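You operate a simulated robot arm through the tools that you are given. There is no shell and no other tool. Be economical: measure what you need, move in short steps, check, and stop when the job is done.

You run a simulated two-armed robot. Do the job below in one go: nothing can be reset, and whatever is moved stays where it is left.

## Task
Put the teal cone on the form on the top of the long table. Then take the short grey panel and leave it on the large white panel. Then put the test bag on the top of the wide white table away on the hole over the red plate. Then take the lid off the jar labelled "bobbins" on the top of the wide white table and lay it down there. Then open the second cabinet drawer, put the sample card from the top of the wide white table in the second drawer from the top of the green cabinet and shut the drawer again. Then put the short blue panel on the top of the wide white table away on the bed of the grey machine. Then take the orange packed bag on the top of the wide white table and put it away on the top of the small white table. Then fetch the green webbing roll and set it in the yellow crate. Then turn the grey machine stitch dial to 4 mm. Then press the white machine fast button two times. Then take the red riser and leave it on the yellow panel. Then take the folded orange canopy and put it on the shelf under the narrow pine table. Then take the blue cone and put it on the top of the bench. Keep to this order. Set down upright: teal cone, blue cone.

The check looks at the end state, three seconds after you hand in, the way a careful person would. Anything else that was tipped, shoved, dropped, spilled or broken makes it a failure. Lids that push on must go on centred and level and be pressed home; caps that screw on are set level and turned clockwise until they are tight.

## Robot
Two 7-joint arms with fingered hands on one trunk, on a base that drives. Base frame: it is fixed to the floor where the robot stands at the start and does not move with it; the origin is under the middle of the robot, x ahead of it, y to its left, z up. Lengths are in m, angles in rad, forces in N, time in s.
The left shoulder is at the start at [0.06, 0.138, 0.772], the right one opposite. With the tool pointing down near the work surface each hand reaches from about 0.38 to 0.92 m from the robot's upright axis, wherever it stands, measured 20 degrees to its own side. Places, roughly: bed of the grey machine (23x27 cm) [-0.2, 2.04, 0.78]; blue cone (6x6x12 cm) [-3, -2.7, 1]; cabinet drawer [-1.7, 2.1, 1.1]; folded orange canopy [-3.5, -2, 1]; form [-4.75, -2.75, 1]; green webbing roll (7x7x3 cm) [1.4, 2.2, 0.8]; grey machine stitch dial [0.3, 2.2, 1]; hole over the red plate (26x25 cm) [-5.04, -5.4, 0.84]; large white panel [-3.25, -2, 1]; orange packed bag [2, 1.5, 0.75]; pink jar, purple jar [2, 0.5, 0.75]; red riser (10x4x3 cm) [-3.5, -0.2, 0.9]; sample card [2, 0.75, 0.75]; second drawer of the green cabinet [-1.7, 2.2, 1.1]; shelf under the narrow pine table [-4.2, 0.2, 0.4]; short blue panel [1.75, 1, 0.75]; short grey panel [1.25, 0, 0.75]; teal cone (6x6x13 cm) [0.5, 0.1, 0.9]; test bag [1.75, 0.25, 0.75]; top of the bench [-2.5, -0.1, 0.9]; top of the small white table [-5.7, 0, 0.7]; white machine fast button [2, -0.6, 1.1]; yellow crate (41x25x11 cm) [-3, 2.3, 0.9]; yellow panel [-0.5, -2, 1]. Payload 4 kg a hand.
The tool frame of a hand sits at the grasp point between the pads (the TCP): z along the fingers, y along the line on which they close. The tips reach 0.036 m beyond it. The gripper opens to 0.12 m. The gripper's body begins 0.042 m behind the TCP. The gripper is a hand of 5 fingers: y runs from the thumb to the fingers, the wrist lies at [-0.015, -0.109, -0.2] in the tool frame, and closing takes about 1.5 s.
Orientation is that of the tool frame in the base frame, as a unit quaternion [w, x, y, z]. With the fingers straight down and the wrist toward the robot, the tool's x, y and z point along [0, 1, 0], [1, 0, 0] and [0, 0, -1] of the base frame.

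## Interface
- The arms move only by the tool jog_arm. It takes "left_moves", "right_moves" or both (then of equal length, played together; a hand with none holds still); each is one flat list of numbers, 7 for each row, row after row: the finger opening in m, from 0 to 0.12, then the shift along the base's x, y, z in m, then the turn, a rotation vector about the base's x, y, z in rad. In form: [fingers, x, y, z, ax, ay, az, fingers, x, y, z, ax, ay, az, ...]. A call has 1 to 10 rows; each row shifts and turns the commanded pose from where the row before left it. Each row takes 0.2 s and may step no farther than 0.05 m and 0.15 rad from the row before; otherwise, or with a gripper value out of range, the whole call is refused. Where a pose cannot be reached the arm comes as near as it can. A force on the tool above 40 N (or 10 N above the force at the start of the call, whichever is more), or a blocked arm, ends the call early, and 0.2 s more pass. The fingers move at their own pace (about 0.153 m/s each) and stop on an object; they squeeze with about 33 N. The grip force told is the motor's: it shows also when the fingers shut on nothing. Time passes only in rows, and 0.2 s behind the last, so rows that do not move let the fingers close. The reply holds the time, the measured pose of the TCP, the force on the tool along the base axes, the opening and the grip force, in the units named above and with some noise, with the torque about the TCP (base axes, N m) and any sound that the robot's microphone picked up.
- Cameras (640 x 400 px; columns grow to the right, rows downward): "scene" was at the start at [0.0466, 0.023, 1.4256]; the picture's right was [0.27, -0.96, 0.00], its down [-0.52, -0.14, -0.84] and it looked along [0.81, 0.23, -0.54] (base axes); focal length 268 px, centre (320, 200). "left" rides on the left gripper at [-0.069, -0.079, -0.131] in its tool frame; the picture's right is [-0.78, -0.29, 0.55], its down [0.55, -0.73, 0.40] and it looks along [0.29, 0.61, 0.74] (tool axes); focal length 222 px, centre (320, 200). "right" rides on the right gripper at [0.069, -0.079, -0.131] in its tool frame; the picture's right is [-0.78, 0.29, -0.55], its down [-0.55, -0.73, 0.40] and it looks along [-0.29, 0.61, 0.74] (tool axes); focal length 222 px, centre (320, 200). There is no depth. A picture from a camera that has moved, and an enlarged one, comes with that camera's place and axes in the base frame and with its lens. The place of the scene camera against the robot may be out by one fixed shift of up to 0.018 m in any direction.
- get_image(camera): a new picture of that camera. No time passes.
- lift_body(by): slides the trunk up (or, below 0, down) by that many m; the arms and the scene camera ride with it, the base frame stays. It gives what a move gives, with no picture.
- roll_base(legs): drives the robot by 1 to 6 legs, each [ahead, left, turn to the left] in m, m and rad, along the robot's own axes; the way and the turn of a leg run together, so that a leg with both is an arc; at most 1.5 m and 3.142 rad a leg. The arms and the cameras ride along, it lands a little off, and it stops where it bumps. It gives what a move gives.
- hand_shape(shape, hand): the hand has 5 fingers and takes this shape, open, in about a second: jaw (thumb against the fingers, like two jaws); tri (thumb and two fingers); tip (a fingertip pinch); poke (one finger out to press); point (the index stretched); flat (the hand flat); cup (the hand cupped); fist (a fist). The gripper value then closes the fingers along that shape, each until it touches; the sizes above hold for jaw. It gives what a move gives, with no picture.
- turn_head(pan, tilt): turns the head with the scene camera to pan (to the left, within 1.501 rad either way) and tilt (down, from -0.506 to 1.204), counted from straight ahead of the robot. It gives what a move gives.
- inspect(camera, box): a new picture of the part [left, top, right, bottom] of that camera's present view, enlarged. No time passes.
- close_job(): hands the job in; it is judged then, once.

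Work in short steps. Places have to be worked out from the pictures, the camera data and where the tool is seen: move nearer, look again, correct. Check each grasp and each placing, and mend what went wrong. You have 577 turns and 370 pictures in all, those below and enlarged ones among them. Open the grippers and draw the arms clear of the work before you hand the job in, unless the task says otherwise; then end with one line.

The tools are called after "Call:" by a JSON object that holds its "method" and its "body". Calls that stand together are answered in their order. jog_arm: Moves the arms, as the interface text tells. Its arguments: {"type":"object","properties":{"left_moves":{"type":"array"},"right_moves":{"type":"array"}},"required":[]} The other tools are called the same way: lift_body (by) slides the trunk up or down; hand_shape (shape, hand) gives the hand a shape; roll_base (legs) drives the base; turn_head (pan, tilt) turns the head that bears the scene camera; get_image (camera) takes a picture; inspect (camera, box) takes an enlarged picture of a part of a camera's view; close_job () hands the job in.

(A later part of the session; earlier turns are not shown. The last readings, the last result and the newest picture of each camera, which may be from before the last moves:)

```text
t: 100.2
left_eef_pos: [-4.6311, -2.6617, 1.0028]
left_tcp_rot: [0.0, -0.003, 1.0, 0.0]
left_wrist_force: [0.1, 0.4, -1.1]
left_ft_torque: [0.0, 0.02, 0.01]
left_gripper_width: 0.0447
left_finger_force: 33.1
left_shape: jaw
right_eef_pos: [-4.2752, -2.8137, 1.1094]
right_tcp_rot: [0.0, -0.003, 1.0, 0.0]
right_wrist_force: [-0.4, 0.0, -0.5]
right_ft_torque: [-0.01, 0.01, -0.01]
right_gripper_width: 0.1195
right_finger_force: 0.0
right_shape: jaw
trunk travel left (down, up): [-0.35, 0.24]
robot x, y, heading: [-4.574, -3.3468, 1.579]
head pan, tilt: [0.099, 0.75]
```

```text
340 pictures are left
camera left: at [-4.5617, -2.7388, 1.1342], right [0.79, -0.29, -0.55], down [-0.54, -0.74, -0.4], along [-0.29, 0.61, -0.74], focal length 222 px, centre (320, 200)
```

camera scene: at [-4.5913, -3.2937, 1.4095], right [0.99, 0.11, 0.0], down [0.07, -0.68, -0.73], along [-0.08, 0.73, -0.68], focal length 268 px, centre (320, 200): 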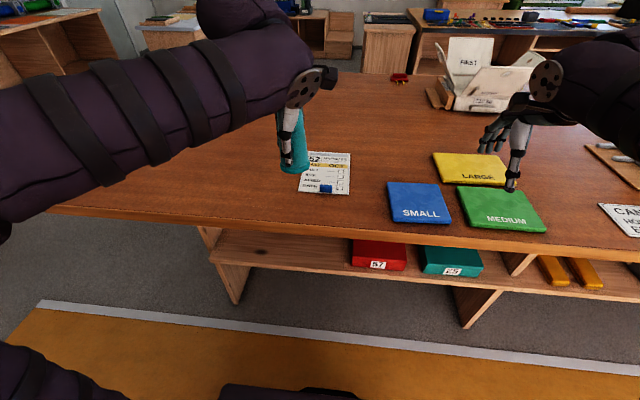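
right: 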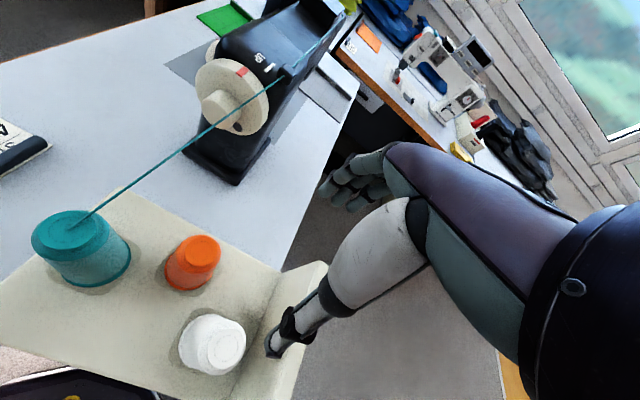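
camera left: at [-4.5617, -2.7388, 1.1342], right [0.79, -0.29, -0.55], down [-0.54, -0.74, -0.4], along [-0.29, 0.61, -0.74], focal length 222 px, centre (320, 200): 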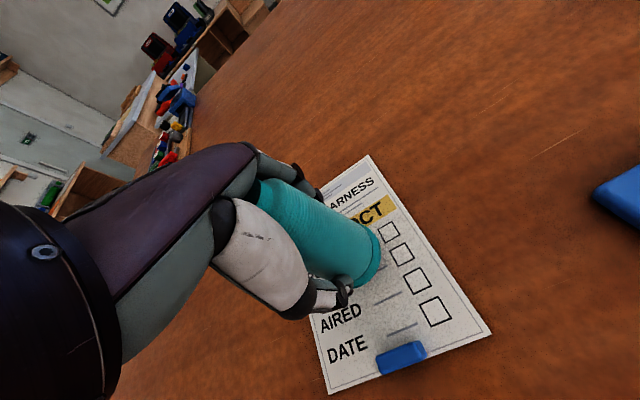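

Still free; continue down in 4 mm steps watching the force.

Call:
{"method": "jog_arm", "body": {"left_moves": [0.0, 0, 0, -0.004, 0, 0, 0, 0.0, 0, 0, -0.004, 0, 0, 0]}}

Call:
{"method": "jog_arm", "body": {"left_moves": [0.0, 0, 0, -0.004, 0, 0, 0, 0.0, 0, 0, -0.003, 0, 0, 0]}}

Call:
{"method": "inspect", "body": {"camera": "scene", "box": [260, 80, 400, 210]}}

```text
t: 100.8
left_eef_pos: [-4.6303, -2.6611, 0.9931]
left_tcp_rot: [0.0, -0.003, 1.0, -0.001]
left_wrist_force: [-0.2, 0.3, -1.2]
left_ft_torque: [0.0, 0.0, -0.02]
left_gripper_width: 0.045
left_finger_force: 33.2
left_shape: jaw
right_eef_pos: [-4.2766, -2.8139, 1.1085]
right_tcp_rot: [-0.001, -0.004, 1.0, 0.0]
right_wrist_force: [1.1, 0.9, 0.3]
right_ft_torque: [0.02, -0.01, -0.03]
right_gripper_width: 0.1197
right_finger_force: 0.1
right_shape: jaw
trunk travel left (down, up): [-0.35, 0.24]
robot x, y, heading: [-4.5723, -3.345, 1.582]
head pan, tilt: [0.099, 0.75]
```

```text
t: 101.3
left_eef_pos: [-4.6287, -2.6614, 0.9871]
left_tcp_rot: [0.0, -0.004, 1.0, 0.0]
left_wrist_force: [0.1, 0.5, -2.2]
left_ft_torque: [0.02, 0.0, -0.02]
left_gripper_width: 0.0446
left_finger_force: 33.1
left_shape: jaw
right_eef_pos: [-4.2759, -2.8139, 1.1099]
right_tcp_rot: [0.0, -0.003, 1.0, 0.0]
right_wrist_force: [0.3, 0.2, -0.3]
right_ft_torque: [0.01, 0.01, -0.03]
right_gripper_width: 0.1197
right_finger_force: 0.0
right_shape: jaw
trunk travel left (down, up): [-0.35, 0.24]
robot x, y, heading: [-4.572, -3.3452, 1.574]
head pan, tilt: [0.099, 0.75]
```

```text
3.08 times, centred on (330, 145) of scene
camera zoom: at [-4.5912, -3.2935, 1.4095], right [0.99, 0.11, 0.0], down [0.07, -0.68, -0.73], along [-0.08, 0.73, -0.68], focal length 825 px, centre (289, 369)
```

zoom: 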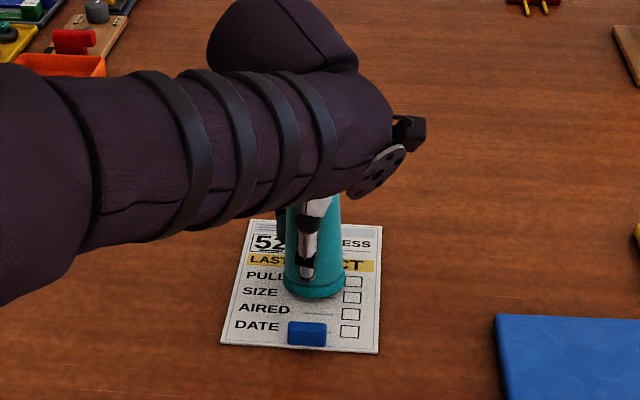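

Very near the paper now. Continue 3 mm at a time.

Call:
{"method": "jog_arm", "body": {"left_moves": [0.0, 0, 0, -0.003, 0, 0, 0, 0.0, 0, 0, -0.003, 0, 0, 0]}}

Call:
{"method": "jog_arm", "body": {"left_moves": [0.0, 0, 0, -0.003, 0, 0, 0, 0.0, 0, 0, -0.003, 0, 0, 0]}}

Call:
{"method": "jog_arm", "body": {"left_moves": [0.0, 0, 0, -0.003, 0, 0, 0, 0.0, 0, 0, -0.003, 0, 0, 0]}}

```text
t: 102.0
left_eef_pos: [-4.6294, -2.6605, 0.982]
left_tcp_rot: [-0.001, -0.003, 1.0, 0.0]
left_wrist_force: [0.6, -0.6, 2.3]
left_ft_torque: [0.17, 0.06, -0.04]
left_gripper_width: 0.0448
left_finger_force: 33.1
left_shape: jaw
right_eef_pos: [-4.2761, -2.8152, 1.1098]
right_tcp_rot: [0.0, -0.004, 1.0, 0.0]
right_wrist_force: [-0.3, -0.1, -1.1]
right_ft_torque: [-0.01, 0.01, -0.03]
right_gripper_width: 0.12
right_finger_force: 0.1
right_shape: jaw
trunk travel left (down, up): [-0.35, 0.24]
robot x, y, heading: [-4.5753, -3.3446, 1.573]
head pan, tilt: [0.099, 0.75]
```

```text
t: 102.5
left_eef_pos: [-4.6291, -2.6617, 0.9802]
left_tcp_rot: [0.002, -0.003, 1.0, 0.005]
left_wrist_force: [2.0, -1.7, 24.4]
left_ft_torque: [0.59, 0.27, -0.06]
left_gripper_width: 0.0456
left_finger_force: 32.7
left_shape: jaw
right_eef_pos: [-4.2749, -2.8151, 1.1108]
right_tcp_rot: [-0.001, -0.004, 1.0, 0.001]
right_wrist_force: [0.3, -0.5, -0.3]
right_ft_torque: [-0.01, -0.01, -0.01]
right_gripper_width: 0.1196
right_finger_force: 0.2
right_shape: jaw
trunk travel left (down, up): [-0.35, 0.24]
robot x, y, heading: [-4.5701, -3.3439, 1.583]
head pan, tilt: [0.099, 0.75]
```

```text
t: 103.1
left_eef_pos: [-4.6281, -2.6584, 0.9805]
left_tcp_rot: [0.004, -0.001, 1.0, 0.01]
left_wrist_force: [-0.2, -4.4, 14.3]
left_ft_torque: [0.11, 0.31, 0.06]
left_gripper_width: 0.0459
left_finger_force: 33.2
left_shape: jaw
right_eef_pos: [-4.2763, -2.8169, 1.108]
right_tcp_rot: [0.0, -0.005, 1.0, 0.0]
right_wrist_force: [-0.3, -0.6, -1.3]
right_ft_torque: [0.0, -0.02, 0.01]
right_gripper_width: 0.1195
right_finger_force: 0.1
right_shape: jaw
trunk travel left (down, up): [-0.35, 0.24]
robot x, y, heading: [-4.5724, -3.344, 1.579]
head pan, tilt: [0.099, 0.75]
stopped in row 2 (left hand): the force on the tool passed its limit at 42 N (the readings are from after the stop); the commanded pose is now the measured one
```

Contact at TCP z≈0.982. I ease up 2 mm and open the hand.

Call:
{"method": "jog_arm", "body": {"left_moves": [0.0, 0, 0, 0.001, 0, 0, 0, 0.055, 0, 0, 0, 0, 0, 0, 0.07, 0, 0, 0, 0, 0, 0, 0.1, 0, 0, 0, 0, 0, 0, 0.12, 0, 0, 0, 0, 0, 0, 0.12, 0, 0, 0, 0, 0, 0]}}

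Call:
{"method": "get_image", "body": {"camera": "left"}}

```text
t: 104.5
left_eef_pos: [-4.628, -2.6608, 0.9799]
left_tcp_rot: [0.003, -0.002, 1.0, 0.007]
left_wrist_force: [3.7, -1.3, 19.6]
left_ft_torque: [0.54, 0.12, -0.05]
left_gripper_width: 0.1197
left_finger_force: 0.0
left_shape: jaw
right_eef_pos: [-4.2748, -2.816, 1.111]
right_tcp_rot: [0.0, -0.004, 1.0, -0.001]
right_wrist_force: [-0.6, -1.2, -0.4]
right_ft_torque: [-0.01, 0.01, 0.02]
right_gripper_width: 0.1197
right_finger_force: 0.0
right_shape: jaw
trunk travel left (down, up): [-0.35, 0.24]
robot x, y, heading: [-4.5732, -3.3446, 1.58]
head pan, tilt: [0.099, 0.75]
```

```text
338 pictures are left
camera left: at [-4.561, -2.7403, 1.1097], right [0.79, -0.28, -0.55], down [-0.55, -0.73, -0.41], along [-0.28, 0.62, -0.73], focal length 222 px, centre (320, 200)
```

left: 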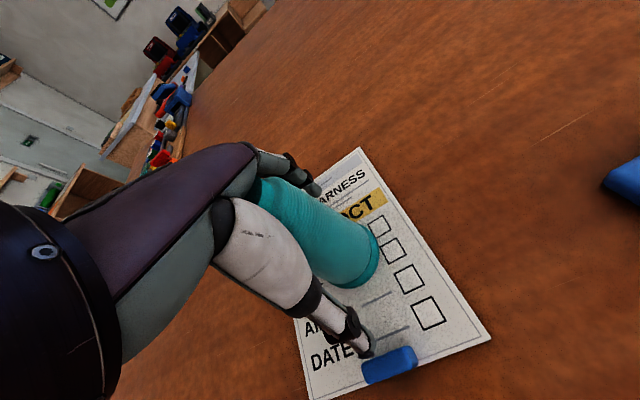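

The cone stands; the palm still rests on its top (20 N). I lift straight up.

Call:
{"method": "jog_arm", "body": {"left_moves": [0.12, 0, 0, 0.005, 0, 0, 0, 0.12, 0, 0, 0.02, 0, 0, 0, 0.12, 0, 0, 0.03, 0, 0, 0, 0.12, 0, 0, 0.04, 0, 0, 0, 0.12, 0, 0, 0.04, 0, 0, 0, 0.12, 0, 0, 0.03, 0, 0, 0]}}

Call:
{"method": "get_image", "body": {"camera": "left"}}

Call:
{"method": "inspect", "body": {"camera": "scene", "box": [260, 80, 400, 210]}}

```text
t: 105.9
left_eef_pos: [-4.6286, -2.6606, 1.1429]
left_tcp_rot: [0.001, -0.002, 1.0, 0.006]
left_wrist_force: [-0.9, 0.4, 0.4]
left_ft_torque: [0.0, 0.0, 0.03]
left_gripper_width: 0.1198
left_finger_force: 0.0
left_shape: jaw
right_eef_pos: [-4.2747, -2.8151, 1.1097]
right_tcp_rot: [0.0, -0.004, 1.0, 0.0]
right_wrist_force: [0.1, 0.0, 0.0]
right_ft_torque: [-0.02, 0.0, -0.02]
right_gripper_width: 0.1196
right_finger_force: 0.0
right_shape: jaw
trunk travel left (down, up): [-0.35, 0.24]
robot x, y, heading: [-4.5727, -3.3441, 1.579]
head pan, tilt: [0.099, 0.75]
```

```text
337 pictures are left
camera left: at [-4.561, -2.7398, 1.2739], right [0.79, -0.28, -0.55], down [-0.55, -0.73, -0.41], along [-0.29, 0.62, -0.73], focal length 222 px, centre (320, 200)
```

left: 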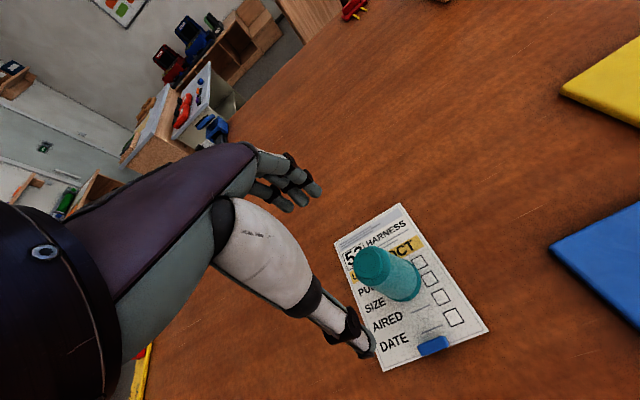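

```text
3.08 times, centred on (330, 145) of scene
camera zoom: at [-4.591, -3.2938, 1.4095], right [0.99, 0.11, 0.0], down [0.07, -0.68, -0.73], along [-0.08, 0.73, -0.68], focal length 825 px, centre (289, 369)
```

zoom: 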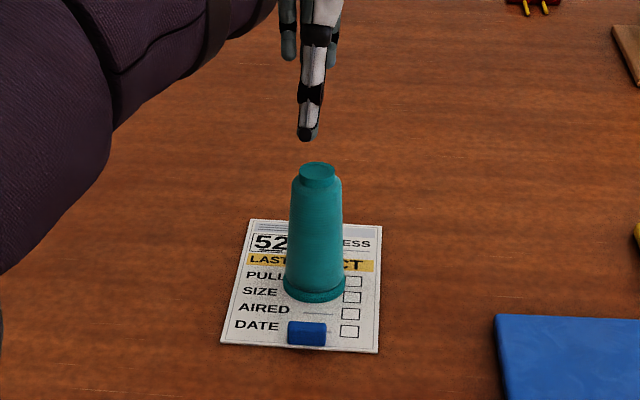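

Task 1 done: cone upright on the form. I retract the left hand, then drive round behind the table back to the start table's right side for the grey panel.

Call:
{"method": "jog_arm", "body": {"left_moves": [0.12, -0.025, -0.045, 0, 0, 0, 0, 0.12, -0.025, -0.045, 0, 0, 0, 0, 0.12, -0.025, -0.045, 0, 0, 0, 0, 0.12, -0.025, -0.045, 0, 0, 0, 0]}}

Call:
{"method": "roll_base", "body": {"legs": [[-0.15, 0, 0], [0, 0, -1.579], [1.5, 0, 0]]}}

Call:
{"method": "turn_head", "body": {"pan": 0, "tilt": 0.4}}

Call:
{"method": "get_image", "body": {"camera": "scene"}}

```text
refused: row 1 steps farther than a row can; nothing moved
```

```text
t: 118.1
left_eef_pos: [-2.3748, -3.3755, 1.1425]
left_tcp_rot: [0.006, 0.696, 0.718, 0.003]
left_wrist_force: [-0.4, 0.8, 0.0]
left_ft_torque: [0.02, 0.01, 0.02]
left_gripper_width: 0.1196
left_finger_force: 0.2
left_shape: jaw
right_eef_pos: [-2.5194, -3.7334, 1.1094]
right_tcp_rot: [0.0, 0.694, 0.72, 0.001]
right_wrist_force: [0.0, 0.2, 0.2]
right_ft_torque: [0.02, -0.03, 0.0]
right_gripper_width: 0.1195
right_finger_force: 0.0
right_shape: jaw
trunk travel left (down, up): [-0.35, 0.24]
robot x, y, heading: [-3.0587, -3.449, 0.029]
head pan, tilt: [0.099, 0.75]
```

```text
t: 119.0
left_eef_pos: [-2.3738, -3.3754, 1.144]
left_tcp_rot: [0.006, 0.696, 0.718, 0.002]
left_wrist_force: [0.9, 0.9, 0.1]
left_ft_torque: [-0.03, -0.03, -0.03]
left_gripper_width: 0.1198
left_finger_force: 0.0
left_shape: jaw
right_eef_pos: [-2.5193, -3.733, 1.1105]
right_tcp_rot: [0.0, 0.695, 0.719, 0.0]
right_wrist_force: [-0.1, 0.5, -0.3]
right_ft_torque: [0.02, 0.02, -0.01]
right_gripper_width: 0.1197
right_finger_force: 0.0
right_shape: jaw
trunk travel left (down, up): [-0.35, 0.24]
robot x, y, heading: [-3.057, -3.4462, 0.03]
head pan, tilt: [0.0, 0.4]
```

```text
335 pictures are left
camera scene: at [-3.005, -3.4491, 1.4406], right [0.03, -1.0, 0.0], down [-0.39, -0.01, -0.92], along [0.92, 0.03, -0.39], focal length 268 px, centre (320, 200)
```

scene: 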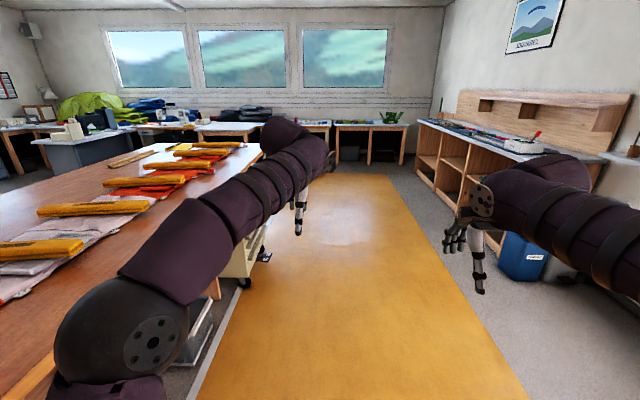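

Path is clear. I retract the left hand and drive to the right side of the start table.

Call:
{"method": "jog_arm", "body": {"left_moves": [0.12, -0.04, 0.02, 0, 0, 0, 0, 0.12, -0.04, 0.02, 0, 0, 0, 0, 0.12, -0.04, 0.02, 0, 0, 0, 0, 0.12, -0.04, 0.02, 0, 0, 0, 0]}}

Call:
{"method": "roll_base", "body": {"legs": [[1.5, 0, -0.03], [1.5, 0, 0], [1.0, 0, 0], [0, 0, 1.571], [1.5, 0, 0], [0.8, 0, 0]]}}

Call:
{"method": "turn_head", "body": {"pan": -0.3, "tilt": 0.5}}

Call:
{"method": "get_image", "body": {"camera": "scene"}}

```text
t: 120.0
left_eef_pos: [-2.5378, -3.2928, 1.1461]
left_tcp_rot: [0.007, 0.696, 0.718, 0.002]
left_wrist_force: [-0.3, 0.8, -0.7]
left_ft_torque: [-0.03, -0.03, 0.0]
left_gripper_width: 0.1199
left_finger_force: 0.0
left_shape: jaw
right_eef_pos: [-2.5206, -3.7332, 1.1099]
right_tcp_rot: [-0.001, 0.696, 0.718, 0.0]
right_wrist_force: [-0.3, 0.5, -0.3]
right_ft_torque: [-0.01, -0.02, 0.0]
right_gripper_width: 0.1199
right_finger_force: 0.0
right_shape: jaw
trunk travel left (down, up): [-0.35, 0.24]
robot x, y, heading: [-3.0594, -3.4538, 0.035]
head pan, tilt: [0.0, 0.4]
```

```text
t: 153.8
left_eef_pos: [1.102, -0.5231, 1.1456]
left_tcp_rot: [0.003, 0.056, 0.998, 0.006]
left_wrist_force: [-0.8, 0.4, -0.7]
left_ft_torque: [-0.01, 0.01, 0.0]
left_gripper_width: 0.12
left_finger_force: 0.1
left_shape: jaw
right_eef_pos: [1.5391, -0.5683, 1.1091]
right_tcp_rot: [0.0, 0.054, 0.999, -0.001]
right_wrist_force: [0.3, -0.2, 0.6]
right_ft_torque: [-0.02, -0.03, 0.0]
right_gripper_width: 0.12
right_finger_force: 0.0
right_shape: jaw
trunk travel left (down, up): [-0.35, 0.24]
robot x, y, heading: [1.1798, -1.0643, 1.459]
head pan, tilt: [0.0, 0.4]
```

```text
t: 154.6
left_eef_pos: [1.1016, -0.5239, 1.1448]
left_tcp_rot: [0.003, 0.056, 0.998, 0.006]
left_wrist_force: [0.2, 1.2, -0.4]
left_ft_torque: [-0.03, 0.05, 0.01]
left_gripper_width: 0.1198
left_finger_force: 0.1
left_shape: jaw
right_eef_pos: [1.5388, -0.5689, 1.1092]
right_tcp_rot: [-0.001, 0.055, 0.999, 0.0]
right_wrist_force: [0.3, 0.3, -0.5]
right_ft_torque: [0.01, -0.03, -0.01]
right_gripper_width: 0.1199
right_finger_force: 0.0
right_shape: jaw
trunk travel left (down, up): [-0.35, 0.24]
robot x, y, heading: [1.1792, -1.0595, 1.461]
head pan, tilt: [-0.3, 0.499]
```

```text
334 pictures are left
camera scene: at [1.2053, -1.0087, 1.4315], right [0.92, -0.4, 0.0], down [-0.19, -0.44, -0.88], along [0.35, 0.81, -0.48], focal length 268 px, centre (320, 200)
```

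scene: 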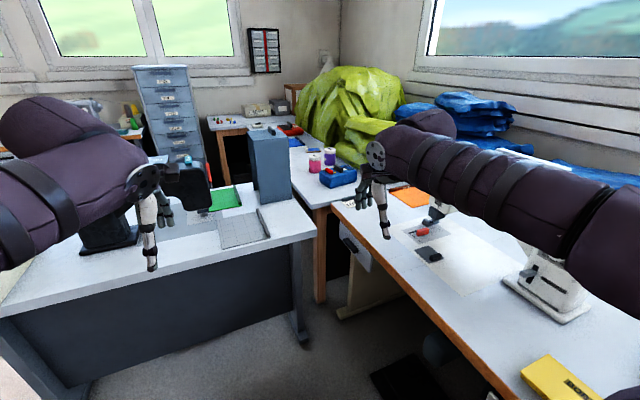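

The grey panel lies on the table with a dark bar along its right edge, at about (1.38, 0.04). I straighten and move closer for a better look.

Call:
{"method": "roll_base", "body": {"legs": [[0.0, 0.1, 0.11], [0.42, 0, 0]]}}

Call:
{"method": "turn_head", "body": {"pan": -0.35, "tilt": 0.8}}

Call:
{"method": "get_image", "body": {"camera": "scene"}}

Call:
{"method": "get_image", "body": {"camera": "right"}}

```text
t: 158.0
left_eef_pos: [0.9515, -0.1089, 1.1449]
left_tcp_rot: [0.003, 0.007, 1.0, 0.007]
left_wrist_force: [0.2, 0.8, 0.0]
left_ft_torque: [-0.04, -0.01, 0.02]
left_gripper_width: 0.1201
left_finger_force: 0.0
left_shape: jaw
right_eef_pos: [1.3899, -0.111, 1.1097]
right_tcp_rot: [-0.001, 0.005, 1.0, -0.001]
right_wrist_force: [-0.3, 0.5, -0.9]
right_ft_torque: [0.0, 0.02, 0.01]
right_gripper_width: 0.1198
right_finger_force: 0.0
right_shape: jaw
trunk travel left (down, up): [-0.35, 0.24]
robot x, y, heading: [1.0829, -0.6371, 1.558]
head pan, tilt: [-0.3, 0.499]
```

```text
t: 158.8
left_eef_pos: [0.9508, -0.1089, 1.144]
left_tcp_rot: [0.002, 0.007, 1.0, 0.006]
left_wrist_force: [-0.4, -0.3, -0.3]
left_ft_torque: [-0.01, -0.04, -0.02]
left_gripper_width: 0.1197
left_finger_force: 0.0
left_shape: jaw
right_eef_pos: [1.3911, -0.1108, 1.1086]
right_tcp_rot: [0.0, 0.005, 1.0, 0.0]
right_wrist_force: [-0.4, -1.0, 1.1]
right_ft_torque: [-0.02, 0.04, 0.02]
right_gripper_width: 0.1196
right_finger_force: 0.1
right_shape: jaw
trunk travel left (down, up): [-0.35, 0.24]
robot x, y, heading: [1.0854, -0.6365, 1.559]
head pan, tilt: [-0.351, 0.799]
```

```text
333 pictures are left
camera scene: at [1.1029, -0.5921, 1.4056], right [0.94, -0.35, 0.0], down [-0.25, -0.67, -0.7], along [0.25, 0.65, -0.72], focal length 268 px, centre (320, 200)
```

scene: 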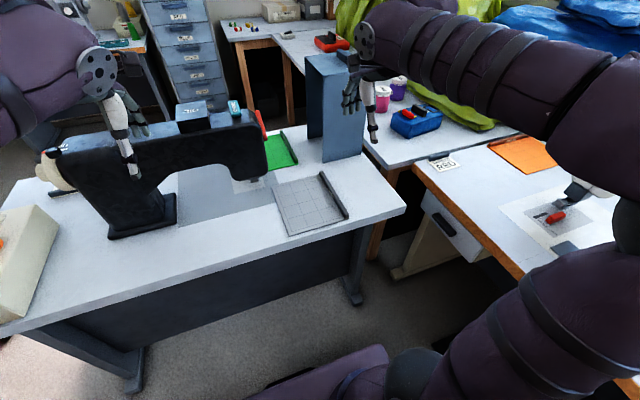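

```text
332 pictures are left
camera right: at [1.3207, -0.1891, 1.2396], right [0.79, 0.28, 0.55], down [0.54, -0.74, -0.4], along [0.29, 0.61, -0.74], focal length 222 px, centre (320, 200)
```

right: 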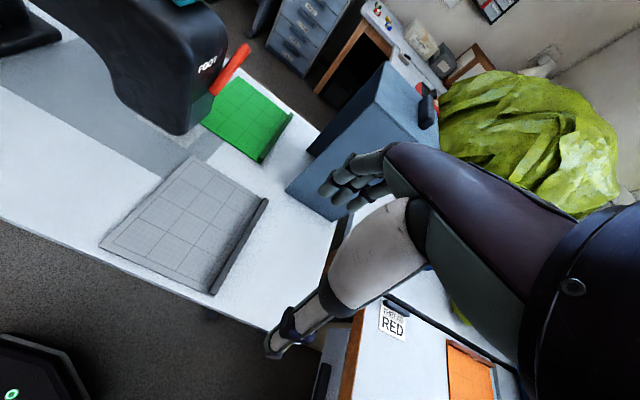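

The bar runs along y at x≈1.374, y −0.12…0.11, z≈0.76. I rotate the right hand 90° (wrist outward) and move over the bar's middle.

Call:
{"method": "jog_arm", "body": {"right_moves": [0.12, -0.0017, 0.0106, 0, 0, 0, 0.15, 0.12, -0.0017, 0.0106, 0, 0, 0, 0.15, 0.12, -0.0017, 0.0106, 0, 0, 0, 0.15, 0.12, -0.0017, 0.0106, 0, 0, 0, 0.15, 0.12, -0.0017, 0.0106, 0, 0, 0, 0.15, 0.12, -0.0017, 0.0106, 0, 0, 0, 0.15, 0.12, -0.0017, 0.0106, 0, 0, 0, 0.15, 0.12, -0.0017, 0.0106, 0, 0, 0, 0.15, 0.12, -0.0017, 0.0106, 0, 0, 0, 0.15, 0.12, -0.0017, 0.0106, 0, 0, 0, 0.15]}}

Call:
{"method": "jog_arm", "body": {"right_moves": [0.08, 0, 0, -0.045, 0, 0, 0.07, 0.08, 0, 0, -0.045, 0, 0, 0, 0.08, 0, 0, -0.045, 0, 0, 0]}}

Call:
{"method": "get_image", "body": {"camera": "right"}}

Call:
{"method": "get_image", "body": {"camera": "scene"}}

```text
t: 161.0
left_eef_pos: [0.9516, -0.1101, 1.1442]
left_tcp_rot: [0.003, 0.008, 1.0, 0.006]
left_wrist_force: [0.0, -0.4, -0.3]
left_ft_torque: [0.05, 0.02, 0.01]
left_gripper_width: 0.1199
left_finger_force: 0.0
left_shape: jaw
right_eef_pos: [1.3716, -0.011, 1.1105]
right_tcp_rot: [0.006, -0.656, 0.755, -0.002]
right_wrist_force: [-0.3, -0.7, -0.8]
right_ft_torque: [0.05, 0.04, 0.01]
right_gripper_width: 0.1199
right_finger_force: 0.1
right_shape: jaw
right hand out of reach, approached as far as the arm can: row 10
trunk travel left (down, up): [-0.35, 0.24]
robot x, y, heading: [1.0836, -0.6375, 1.559]
head pan, tilt: [-0.351, 0.799]
```

```text
t: 161.8
left_eef_pos: [0.9511, -0.11, 1.1444]
left_tcp_rot: [0.003, 0.007, 1.0, 0.007]
left_wrist_force: [0.2, -0.3, 0.2]
left_ft_torque: [0.03, -0.01, 0.0]
left_gripper_width: 0.1199
left_finger_force: 0.1
left_shape: jaw
right_eef_pos: [1.3703, -0.0108, 0.9765]
right_tcp_rot: [0.006, -0.681, 0.733, -0.001]
right_wrist_force: [0.2, 0.4, -0.4]
right_ft_torque: [-0.01, -0.03, 0.01]
right_gripper_width: 0.0804
right_finger_force: 0.1
right_shape: jaw
trunk travel left (down, up): [-0.35, 0.24]
robot x, y, heading: [1.0873, -0.6353, 1.562]
head pan, tilt: [-0.351, 0.799]
```

```text
331 pictures are left
camera right: at [1.4429, -0.0854, 1.107], right [-0.24, 0.8, 0.55], down [0.78, 0.5, -0.39], along [-0.58, 0.33, -0.74], focal length 222 px, centre (320, 200)
```

right: 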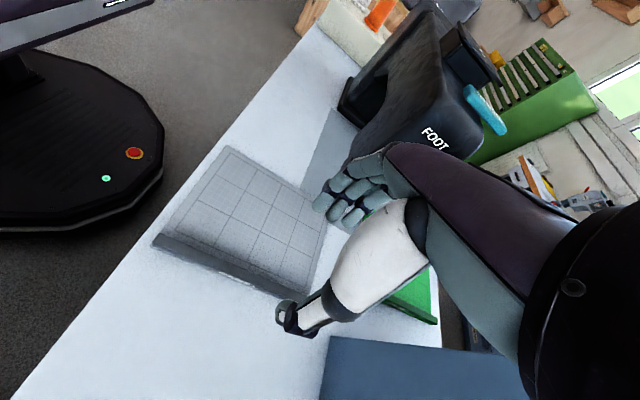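

```text
330 pictures are left
camera scene: at [1.103, -0.5919, 1.4056], right [0.94, -0.35, 0.0], down [-0.25, -0.67, -0.7], along [0.25, 0.65, -0.72], focal length 268 px, centre (320, 200)
```

scene: 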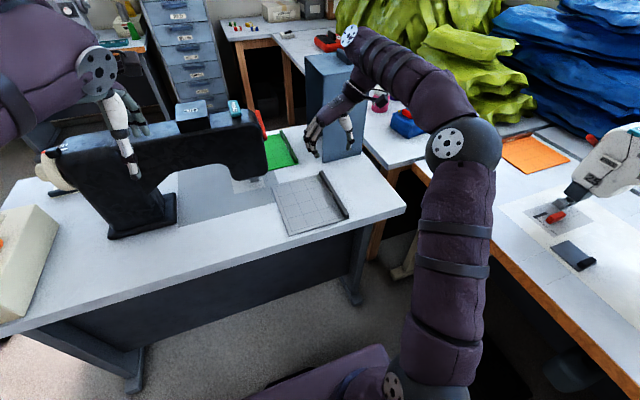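

Bar centre is about (1.364, −0.015). I finish the rotation and descend to just above it.

Call:
{"method": "jog_arm", "body": {"right_moves": [0.08, -0.003, 0, -0.045, 0, 0, 0.03, 0.08, -0.002, 0, -0.045, 0, 0, 0.03, 0.08, 0, 0, -0.045, 0, 0, 0]}}

Call:
{"method": "get_image", "body": {"camera": "right"}}

Call:
{"method": "inspect", "body": {"camera": "scene", "box": [240, 100, 420, 250]}}

```text
t: 162.6
left_eef_pos: [0.952, -0.1087, 1.1444]
left_tcp_rot: [0.002, 0.008, 1.0, 0.007]
left_wrist_force: [0.1, 0.7, -0.2]
left_ft_torque: [0.0, 0.01, 0.01]
left_gripper_width: 0.1198
left_finger_force: 0.0
left_shape: jaw
right_eef_pos: [1.3654, -0.0115, 0.8396]
right_tcp_rot: [0.005, -0.703, 0.712, -0.001]
right_wrist_force: [-0.7, 0.4, 0.6]
right_ft_torque: [-0.03, -0.02, -0.01]
right_gripper_width: 0.0804
right_finger_force: 0.0
right_shape: jaw
trunk travel left (down, up): [-0.35, 0.24]
robot x, y, heading: [1.0842, -0.6339, 1.561]
head pan, tilt: [-0.351, 0.799]
```

```text
329 pictures are left
camera right: at [1.4434, -0.0818, 0.9709], right [-0.29, 0.78, 0.55], down [0.75, 0.54, -0.39], along [-0.6, 0.3, -0.74], focal length 222 px, centre (320, 200)
```

right: 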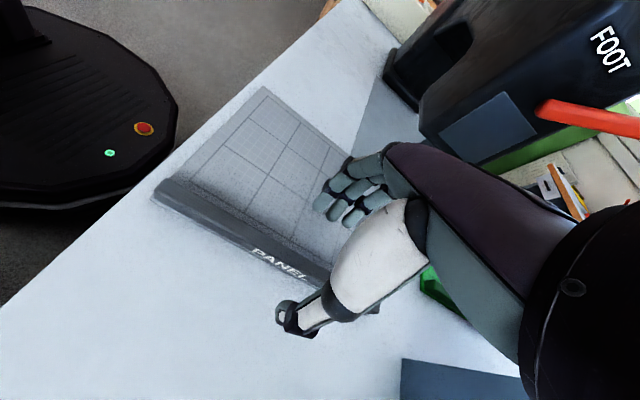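

```text
2.67 times, centred on (330, 175) of scene
camera zoom: at [1.103, -0.5918, 1.4056], right [0.94, -0.35, 0.0], down [-0.25, -0.67, -0.7], along [0.25, 0.65, -0.72], focal length 715 px, centre (293, 267)
```

zoom: 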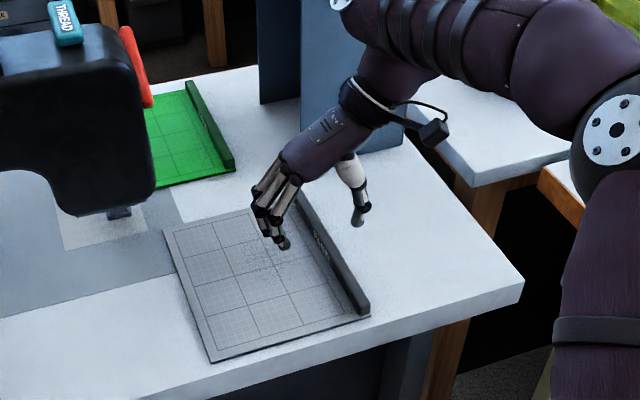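

The rail is upright, about 2.5 cm tall, and lies between thumb and fingers. I descend to TCP z≈0.80 and close.

Call:
{"method": "jog_arm", "body": {"right_moves": [0.08, 0.005, 0, -0.02, 0, 0, 0, 0.08, 0, 0, -0.01, 0, 0, 0, 0.08, 0, 0, -0.006, 0, 0, 0]}}

Call:
{"method": "get_image", "body": {"camera": "right"}}

Call:
{"method": "inspect", "body": {"camera": "scene", "box": [270, 120, 390, 220]}}

```text
t: 163.3
left_eef_pos: [0.951, -0.1109, 1.1453]
left_tcp_rot: [0.003, 0.008, 1.0, 0.007]
left_wrist_force: [-0.5, 0.4, 0.4]
left_ft_torque: [0.04, 0.02, 0.01]
left_gripper_width: 0.1197
left_finger_force: 0.1
left_shape: jaw
right_eef_pos: [1.3686, -0.0092, 0.8203]
right_tcp_rot: [0.008, -0.702, 0.712, 0.006]
right_wrist_force: [1.2, -5.3, 22.2]
right_ft_torque: [-0.29, 0.94, 0.22]
right_gripper_width: 0.0788
right_finger_force: 0.0
right_shape: jaw
trunk travel left (down, up): [-0.35, 0.24]
robot x, y, heading: [1.0801, -0.6361, 1.557]
head pan, tilt: [-0.351, 0.799]
stopped in row 3 (right hand): the force on the tool passed its limit at 44 N (the readings are from after the stop); the commanded pose is now the measured one
```

```text
327 pictures are left
camera right: at [1.4455, -0.0815, 0.9497], right [-0.28, 0.78, 0.56], down [0.74, 0.55, -0.38], along [-0.61, 0.31, -0.73], focal length 222 px, centre (320, 200)
```

right: 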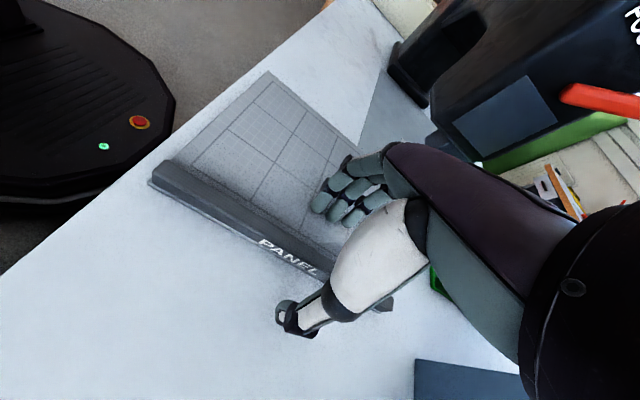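

```text
4.00 times, centred on (330, 170) of scene
camera zoom: at [1.1027, -0.5939, 1.4058], right [0.94, -0.35, 0.0], down [-0.25, -0.67, -0.7], along [0.25, 0.65, -0.72], focal length 1073 px, centre (280, 320)
```

zoom: 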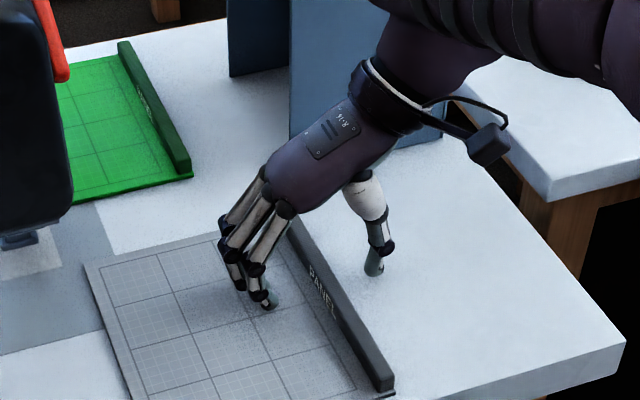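

Tips touched the surface at TCP z 0.820. I raise 4 mm and close on the rail.

Call:
{"method": "jog_arm", "body": {"right_moves": [0.08, 0, 0, 0.005, 0, 0, 0, 0.05, 0, 0, 0, 0, 0, 0, 0.03, 0, 0, 0, 0, 0, 0, 0.0, 0, 0, 0, 0, 0, 0, 0.0, 0, 0, 0, 0, 0, 0, 0.0, 0, 0, 0, 0, 0, 0, 0.0, 0, 0, 0, 0, 0, 0]}}

Call:
{"method": "get_image", "body": {"camera": "right"}}

Call:
{"method": "inspect", "body": {"camera": "scene", "box": [270, 120, 390, 220]}}

```text
t: 164.9
left_eef_pos: [0.9512, -0.11, 1.1445]
left_tcp_rot: [0.003, 0.006, 1.0, 0.006]
left_wrist_force: [0.4, -0.8, -0.1]
left_ft_torque: [-0.01, -0.01, 0.05]
left_gripper_width: 0.1198
left_finger_force: 0.1
left_shape: jaw
right_eef_pos: [1.3679, -0.0085, 0.821]
right_tcp_rot: [0.008, -0.703, 0.711, 0.004]
right_wrist_force: [-0.1, -0.4, 4.9]
right_ft_torque: [0.07, 0.12, 0.26]
right_gripper_width: 0.0141
right_finger_force: 32.9
right_shape: jaw
trunk travel left (down, up): [-0.35, 0.24]
robot x, y, heading: [1.0861, -0.6381, 1.563]
head pan, tilt: [-0.351, 0.799]
```

```text
325 pictures are left
camera right: at [1.4458, -0.0801, 0.9508], right [-0.28, 0.78, 0.56], down [0.74, 0.55, -0.38], along [-0.6, 0.31, -0.74], focal length 222 px, centre (320, 200)
```

right: 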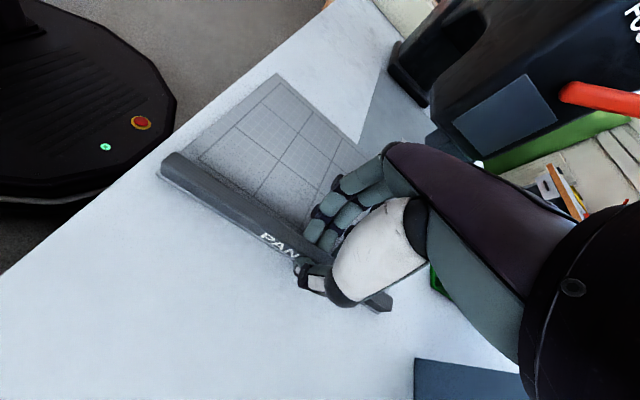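

```text
4.00 times, centred on (330, 170) of scene
camera zoom: at [1.1028, -0.5926, 1.4055], right [0.94, -0.35, 0.0], down [-0.25, -0.67, -0.7], along [0.25, 0.65, -0.72], focal length 1073 px, centre (280, 320)
```

zoom: 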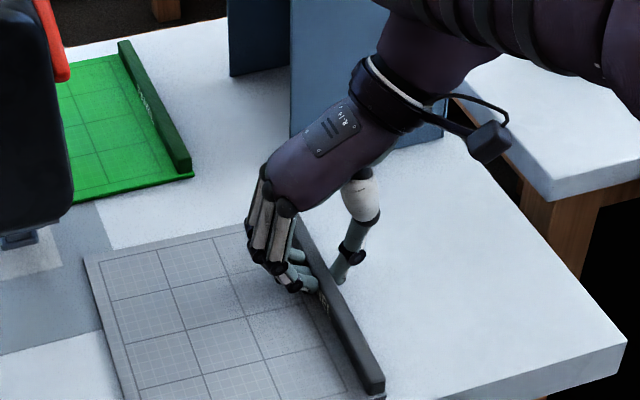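

The rail is gripped (1.4 cm). Lift gently.

Call:
{"method": "jog_arm", "body": {"right_moves": [0.0, 0, 0, 0.01, 0, 0, 0, 0.0, 0, 0, 0.02, 0, 0, 0, 0.0, 0, 0, 0.03, 0, 0, 0, 0.0, 0, 0, 0.04, 0, 0, 0, 0.0, 0, 0, 0.04, 0, 0, 0, 0.0, 0, 0, 0.04, 0, 0, 0, 0.0, 0, 0, 0.04, 0, 0, 0]}}

Call:
{"method": "get_image", "body": {"camera": "right"}}

Call:
{"method": "get_image", "body": {"camera": "scene"}}

```text
t: 166.5
left_eef_pos: [0.9519, -0.1094, 1.1448]
left_tcp_rot: [0.003, 0.007, 1.0, 0.006]
left_wrist_force: [-0.3, 0.3, 0.0]
left_ft_torque: [-0.03, 0.0, 0.0]
left_gripper_width: 0.1198
left_finger_force: 0.2
left_shape: jaw
right_eef_pos: [1.3702, -0.0066, 1.0422]
right_tcp_rot: [0.007, -0.703, 0.711, 0.003]
right_wrist_force: [-0.1, -0.2, 0.5]
right_ft_torque: [0.0, 0.01, 0.0]
right_gripper_width: 0.012
right_finger_force: 33.1
right_shape: jaw
trunk travel left (down, up): [-0.35, 0.24]
robot x, y, heading: [1.0849, -0.6376, 1.565]
head pan, tilt: [-0.351, 0.799]
```

```text
323 pictures are left
camera right: at [1.4475, -0.0793, 1.1714], right [-0.28, 0.78, 0.56], down [0.74, 0.55, -0.39], along [-0.61, 0.3, -0.74], focal length 222 px, centre (320, 200)
```

right: 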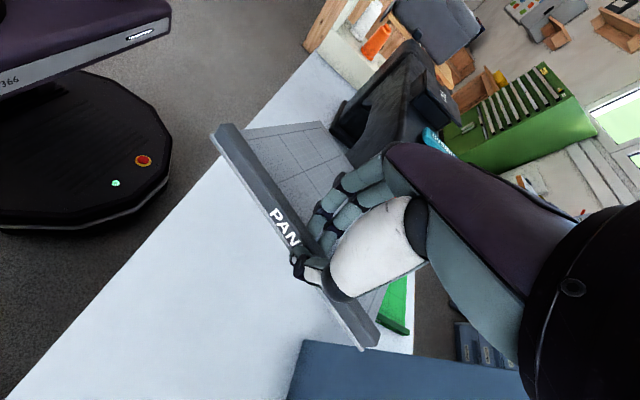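

```text
322 pictures are left
camera scene: at [1.1027, -0.5922, 1.4055], right [0.94, -0.35, 0.0], down [-0.25, -0.67, -0.7], along [0.25, 0.65, -0.72], focal length 268 px, centre (320, 200)
```

scene: 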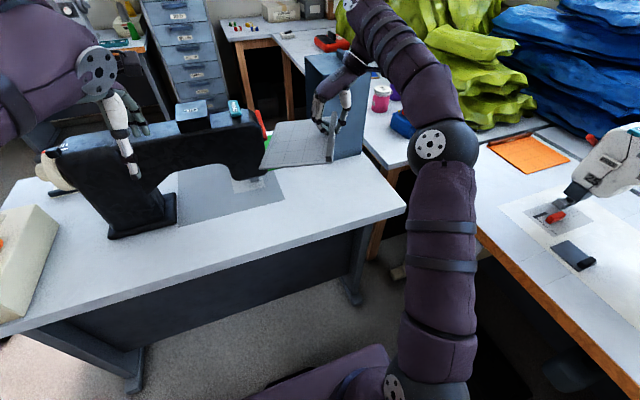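

The panel hangs from its rail, firmly held. I raise it more and drive back to the corridor.

Call:
{"method": "jog_arm", "body": {"right_moves": [0.0, 0, -0.03, 0.035, 0, 0, 0, 0.0, 0, -0.03, 0.035, 0, 0, 0, 0.0, 0, -0.03, 0.035, 0, 0, 0]}}

Call:
{"method": "roll_base", "body": {"legs": [[-0.5, 0, 0], [0, 0, 1.576], [1.5, 0, 0], [1.5, 0, 0]]}}

Call:
{"method": "turn_head", "body": {"pan": 0.8, "tilt": 0.5}}

Call:
{"method": "get_image", "body": {"camera": "scene"}}

```text
t: 167.3
left_eef_pos: [0.951, -0.1098, 1.1454]
left_tcp_rot: [0.003, 0.007, 1.0, 0.006]
left_wrist_force: [0.1, 0.0, -0.2]
left_ft_torque: [-0.03, 0.01, 0.01]
left_gripper_width: 0.1197
left_finger_force: 0.0
left_shape: jaw
right_eef_pos: [1.3677, -0.0983, 1.1473]
right_tcp_rot: [0.007, -0.703, 0.711, 0.004]
right_wrist_force: [-0.4, -0.4, 0.1]
right_ft_torque: [0.01, -0.02, -0.03]
right_gripper_width: 0.0121
right_finger_force: 33.5
right_shape: jaw
trunk travel left (down, up): [-0.35, 0.24]
robot x, y, heading: [1.0835, -0.6381, 1.556]
head pan, tilt: [-0.351, 0.799]
```

```text
t: 188.2
left_eef_pos: [-2.4616, -1.3157, 1.1438]
left_tcp_rot: [0.002, 0.714, -0.7, -0.007]
left_wrist_force: [-0.8, 1.1, 0.4]
left_ft_torque: [0.01, 0.02, 0.0]
left_gripper_width: 0.1198
left_finger_force: 0.1
left_shape: jaw
right_eef_pos: [-2.4877, -0.9013, 1.1464]
right_tcp_rot: [-0.003, 1.0, 0.011, -0.008]
right_wrist_force: [0.2, -0.2, -0.4]
right_ft_torque: [0.03, 0.01, 0.01]
right_gripper_width: 0.0121
right_finger_force: 33.0
right_shape: jaw
trunk travel left (down, up): [-0.35, 0.24]
robot x, y, heading: [-1.9405, -1.1657, -3.123]
head pan, tilt: [-0.351, 0.799]
```

```text
t: 189.6
left_eef_pos: [-2.4622, -1.3172, 1.1447]
left_tcp_rot: [0.003, 0.715, -0.7, -0.007]
left_wrist_force: [0.1, 0.6, -0.2]
left_ft_torque: [-0.01, -0.01, -0.01]
left_gripper_width: 0.1199
left_finger_force: 0.1
left_shape: jaw
right_eef_pos: [-2.4882, -0.9004, 1.1485]
right_tcp_rot: [-0.003, 1.0, 0.011, -0.008]
right_wrist_force: [0.0, -0.6, -0.9]
right_ft_torque: [0.02, -0.01, 0.01]
right_gripper_width: 0.012
right_finger_force: 32.9
right_shape: jaw
trunk travel left (down, up): [-0.35, 0.24]
robot x, y, heading: [-1.9402, -1.1695, -3.121]
head pan, tilt: [0.799, 0.499]
```

```text
321 pictures are left
camera scene: at [-1.9805, -1.2337, 1.4315], right [-0.73, 0.68, 0.0], down [0.33, 0.35, -0.88], along [-0.6, -0.64, -0.48], focal length 268 px, centre (320, 200)
```

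scene: 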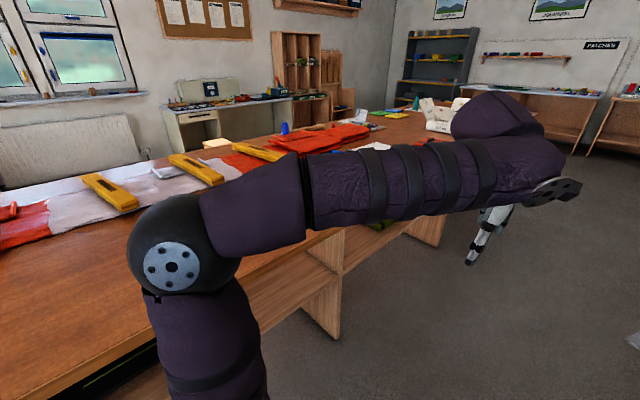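

I drive 1.0 m further and turn to face the long table.

Call:
{"method": "roll_base", "body": {"legs": [[1.05, 0, 0], [0, 0, 1.55]]}}

Call:
{"method": "turn_head", "body": {"pan": -0.2, "tilt": 0.65}}

Call:
{"method": "get_image", "body": {"camera": "scene"}}

Call:
{"method": "get_image", "body": {"camera": "right"}}

```text
t: 198.9
left_eef_pos: [-2.8684, -1.7177, 1.1445]
left_tcp_rot: [0.006, 1.0, 0.002, -0.002]
left_wrist_force: [0.3, -0.3, 0.2]
left_ft_torque: [-0.01, -0.03, 0.0]
left_gripper_width: 0.1198
left_finger_force: 0.0
left_shape: jaw
right_eef_pos: [-3.2874, -1.736, 1.1472]
right_tcp_rot: [0.003, 0.706, 0.708, -0.008]
right_wrist_force: [0.0, -0.2, -0.5]
right_ft_torque: [0.04, 0.04, 0.0]
right_gripper_width: 0.0119
right_finger_force: 32.9
right_shape: jaw
trunk travel left (down, up): [-0.35, 0.24]
robot x, y, heading: [-3.0074, -1.1938, -1.568]
head pan, tilt: [0.799, 0.499]
```

```text
t: 200.2
left_eef_pos: [-2.8694, -1.718, 1.1447]
left_tcp_rot: [0.006, 1.0, 0.002, -0.002]
left_wrist_force: [0.2, -0.5, 0.7]
left_ft_torque: [0.01, 0.01, 0.01]
left_gripper_width: 0.1195
left_finger_force: 0.0
left_shape: jaw
right_eef_pos: [-3.2871, -1.7356, 1.1471]
right_tcp_rot: [0.003, 0.706, 0.708, -0.007]
right_wrist_force: [0.3, -0.8, -0.6]
right_ft_torque: [0.03, 0.03, -0.02]
right_gripper_width: 0.0122
right_finger_force: 32.7
right_shape: jaw
trunk travel left (down, up): [-0.35, 0.24]
robot x, y, heading: [-3.0129, -1.1925, -1.565]
head pan, tilt: [-0.201, 0.649]
```

```text
320 pictures are left
camera scene: at [-3.0374, -1.2485, 1.4181], right [-0.98, 0.19, 0.0], down [0.12, 0.59, -0.8], along [-0.15, -0.78, -0.6], focal length 268 px, centre (320, 200)
```

scene: 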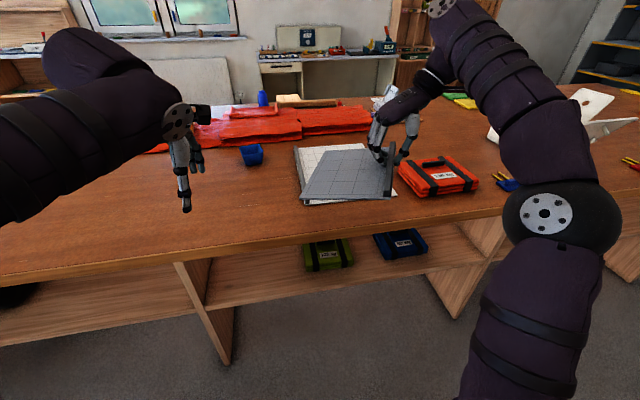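

```text
319 pictures are left
camera right: at [-3.3655, -1.6645, 1.2763], right [0.3, -0.78, 0.56], down [-0.73, -0.56, -0.38], along [0.61, -0.3, -0.74], focal length 222 px, centre (320, 200)
```

right: 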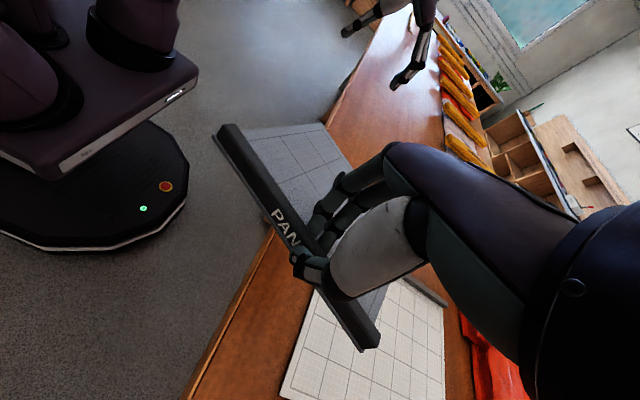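

White panel spans x −3.42…−3.1 (its own bar on the +x side), y −2.31…−1.88. I roll 0.18 m closer and move the rail to about (−3.345, −2.09).

Call:
{"method": "roll_base", "body": {"legs": [[0.18, 0, 0]]}}

Call:
{"method": "jog_arm", "body": {"right_moves": [0.0, -0.012, -0.035, 0, 0, 0, 0, 0.0, -0.012, -0.035, 0, 0, 0, 0, 0.0, -0.012, -0.035, 0, 0, 0, 0, 0.0, -0.012, -0.035, 0, 0, 0, 0, 0.0, -0.01, -0.035, 0, 0, 0, 0]}}

Call:
{"method": "get_image", "body": {"camera": "scene"}}

Call:
{"method": "get_image", "body": {"camera": "right"}}

```text
t: 201.7
left_eef_pos: [-2.8673, -1.9008, 1.1448]
left_tcp_rot: [0.005, 1.0, 0.001, -0.002]
left_wrist_force: [-0.4, -0.2, -0.1]
left_ft_torque: [0.03, 0.03, 0.02]
left_gripper_width: 0.1199
left_finger_force: 0.0
left_shape: jaw
right_eef_pos: [-3.285, -1.9197, 1.145]
right_tcp_rot: [0.003, 0.705, 0.709, -0.007]
right_wrist_force: [-0.5, -0.3, -0.6]
right_ft_torque: [0.04, 0.04, 0.01]
right_gripper_width: 0.0125
right_finger_force: 32.8
right_shape: jaw
trunk travel left (down, up): [-0.35, 0.24]
robot x, y, heading: [-3.0093, -1.3732, -1.562]
head pan, tilt: [-0.201, 0.649]
```

```text
t: 202.9
left_eef_pos: [-2.8667, -1.8996, 1.1445]
left_tcp_rot: [0.006, 1.0, 0.002, -0.002]
left_wrist_force: [-0.5, -0.7, 0.4]
left_ft_torque: [0.04, -0.03, 0.0]
left_gripper_width: 0.1198
left_finger_force: 0.0
left_shape: jaw
right_eef_pos: [-3.2971, -1.9554, 1.146]
right_tcp_rot: [0.004, 0.706, 0.708, -0.007]
right_wrist_force: [-0.1, 0.4, -1.1]
right_ft_torque: [-0.01, 0.02, -0.01]
right_gripper_width: 0.0121
right_finger_force: 32.8
right_shape: jaw
right hand out of reach, approached as far as the arm can: row 2, 3, 4, 5
trunk travel left (down, up): [-0.35, 0.24]
robot x, y, heading: [-3.0094, -1.3722, -1.56]
head pan, tilt: [-0.201, 0.649]
```

```text
318 pictures are left
camera scene: at [-3.0363, -1.4309, 1.4181], right [-0.98, 0.19, 0.0], down [0.12, 0.59, -0.8], along [-0.15, -0.78, -0.6], focal length 268 px, centre (320, 200)
```

scene: 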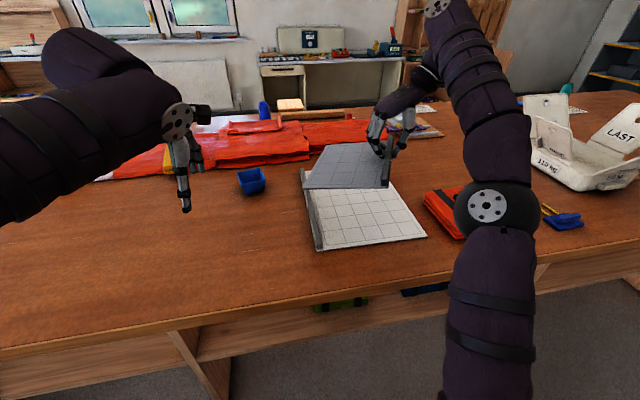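

```text
317 pictures are left
camera right: at [-3.3758, -1.8842, 1.275], right [0.3, -0.77, 0.56], down [-0.73, -0.56, -0.38], along [0.61, -0.3, -0.73], focal length 222 px, centre (320, 200)
```

right: 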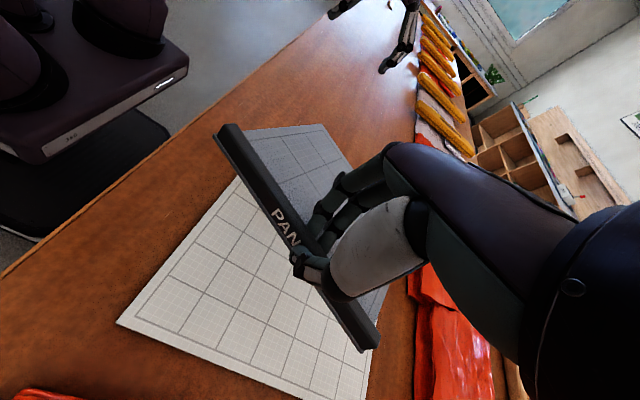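

Out of reach with the outward wrist. I shift the base right 0.13 and forward 0.07, keeping the hand near the same spot.

Call:
{"method": "roll_base", "body": {"legs": [[0.07, -0.13, 0]]}}

Call:
{"method": "jog_arm", "body": {"right_moves": [0.0, 0.02, 0, -0.02, 0, 0, 0, 0.0, 0.02, 0, -0.02, 0, 0, 0, 0.0, 0.02, -0.01, -0.02, 0, 0, 0]}}

Call:
{"method": "get_image", "body": {"camera": "scene"}}

```text
t: 204.2
left_eef_pos: [-3.0005, -1.9699, 1.1433]
left_tcp_rot: [0.005, 1.0, -0.001, -0.001]
left_wrist_force: [0.4, -0.9, -0.4]
left_ft_torque: [-0.02, -0.03, -0.01]
left_gripper_width: 0.1201
left_finger_force: 0.1
left_shape: jaw
right_eef_pos: [-3.4285, -2.0234, 1.1453]
right_tcp_rot: [0.004, 0.707, 0.707, -0.007]
right_wrist_force: [-0.8, 0.4, -0.8]
right_ft_torque: [0.01, 0.0, 0.01]
right_gripper_width: 0.0121
right_finger_force: 32.9
right_shape: jaw
trunk travel left (down, up): [-0.35, 0.24]
robot x, y, heading: [-3.1365, -1.4431, -1.568]
head pan, tilt: [-0.201, 0.649]
```

```text
t: 205.0
left_eef_pos: [-3.0005, -1.9694, 1.1452]
left_tcp_rot: [0.006, 1.0, -0.002, -0.003]
left_wrist_force: [0.7, 0.0, -0.2]
left_ft_torque: [0.03, -0.05, 0.0]
left_gripper_width: 0.1198
left_finger_force: 0.0
left_shape: jaw
right_eef_pos: [-3.3675, -2.0354, 1.0837]
right_tcp_rot: [0.004, 0.708, 0.706, -0.007]
right_wrist_force: [0.3, 0.8, 0.3]
right_ft_torque: [0.03, 0.02, -0.03]
right_gripper_width: 0.0122
right_finger_force: 33.0
right_shape: jaw
trunk travel left (down, up): [-0.35, 0.24]
robot x, y, heading: [-3.1374, -1.444, -1.569]
head pan, tilt: [-0.201, 0.649]
```

```text
316 pictures are left
camera scene: at [-3.1651, -1.4999, 1.4181], right [-0.98, 0.2, 0.0], down [0.12, 0.59, -0.8], along [-0.16, -0.78, -0.6], focal length 268 px, centre (320, 200)
```

scene: 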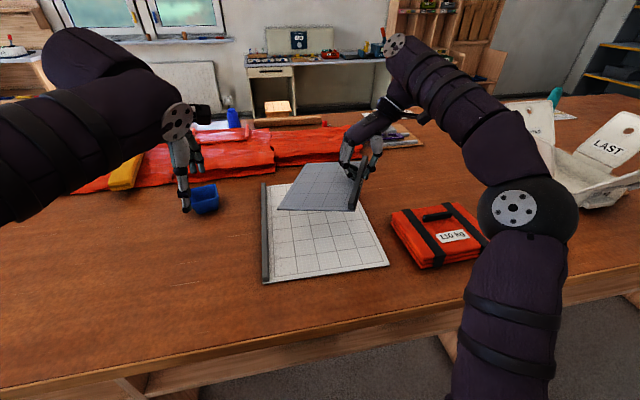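

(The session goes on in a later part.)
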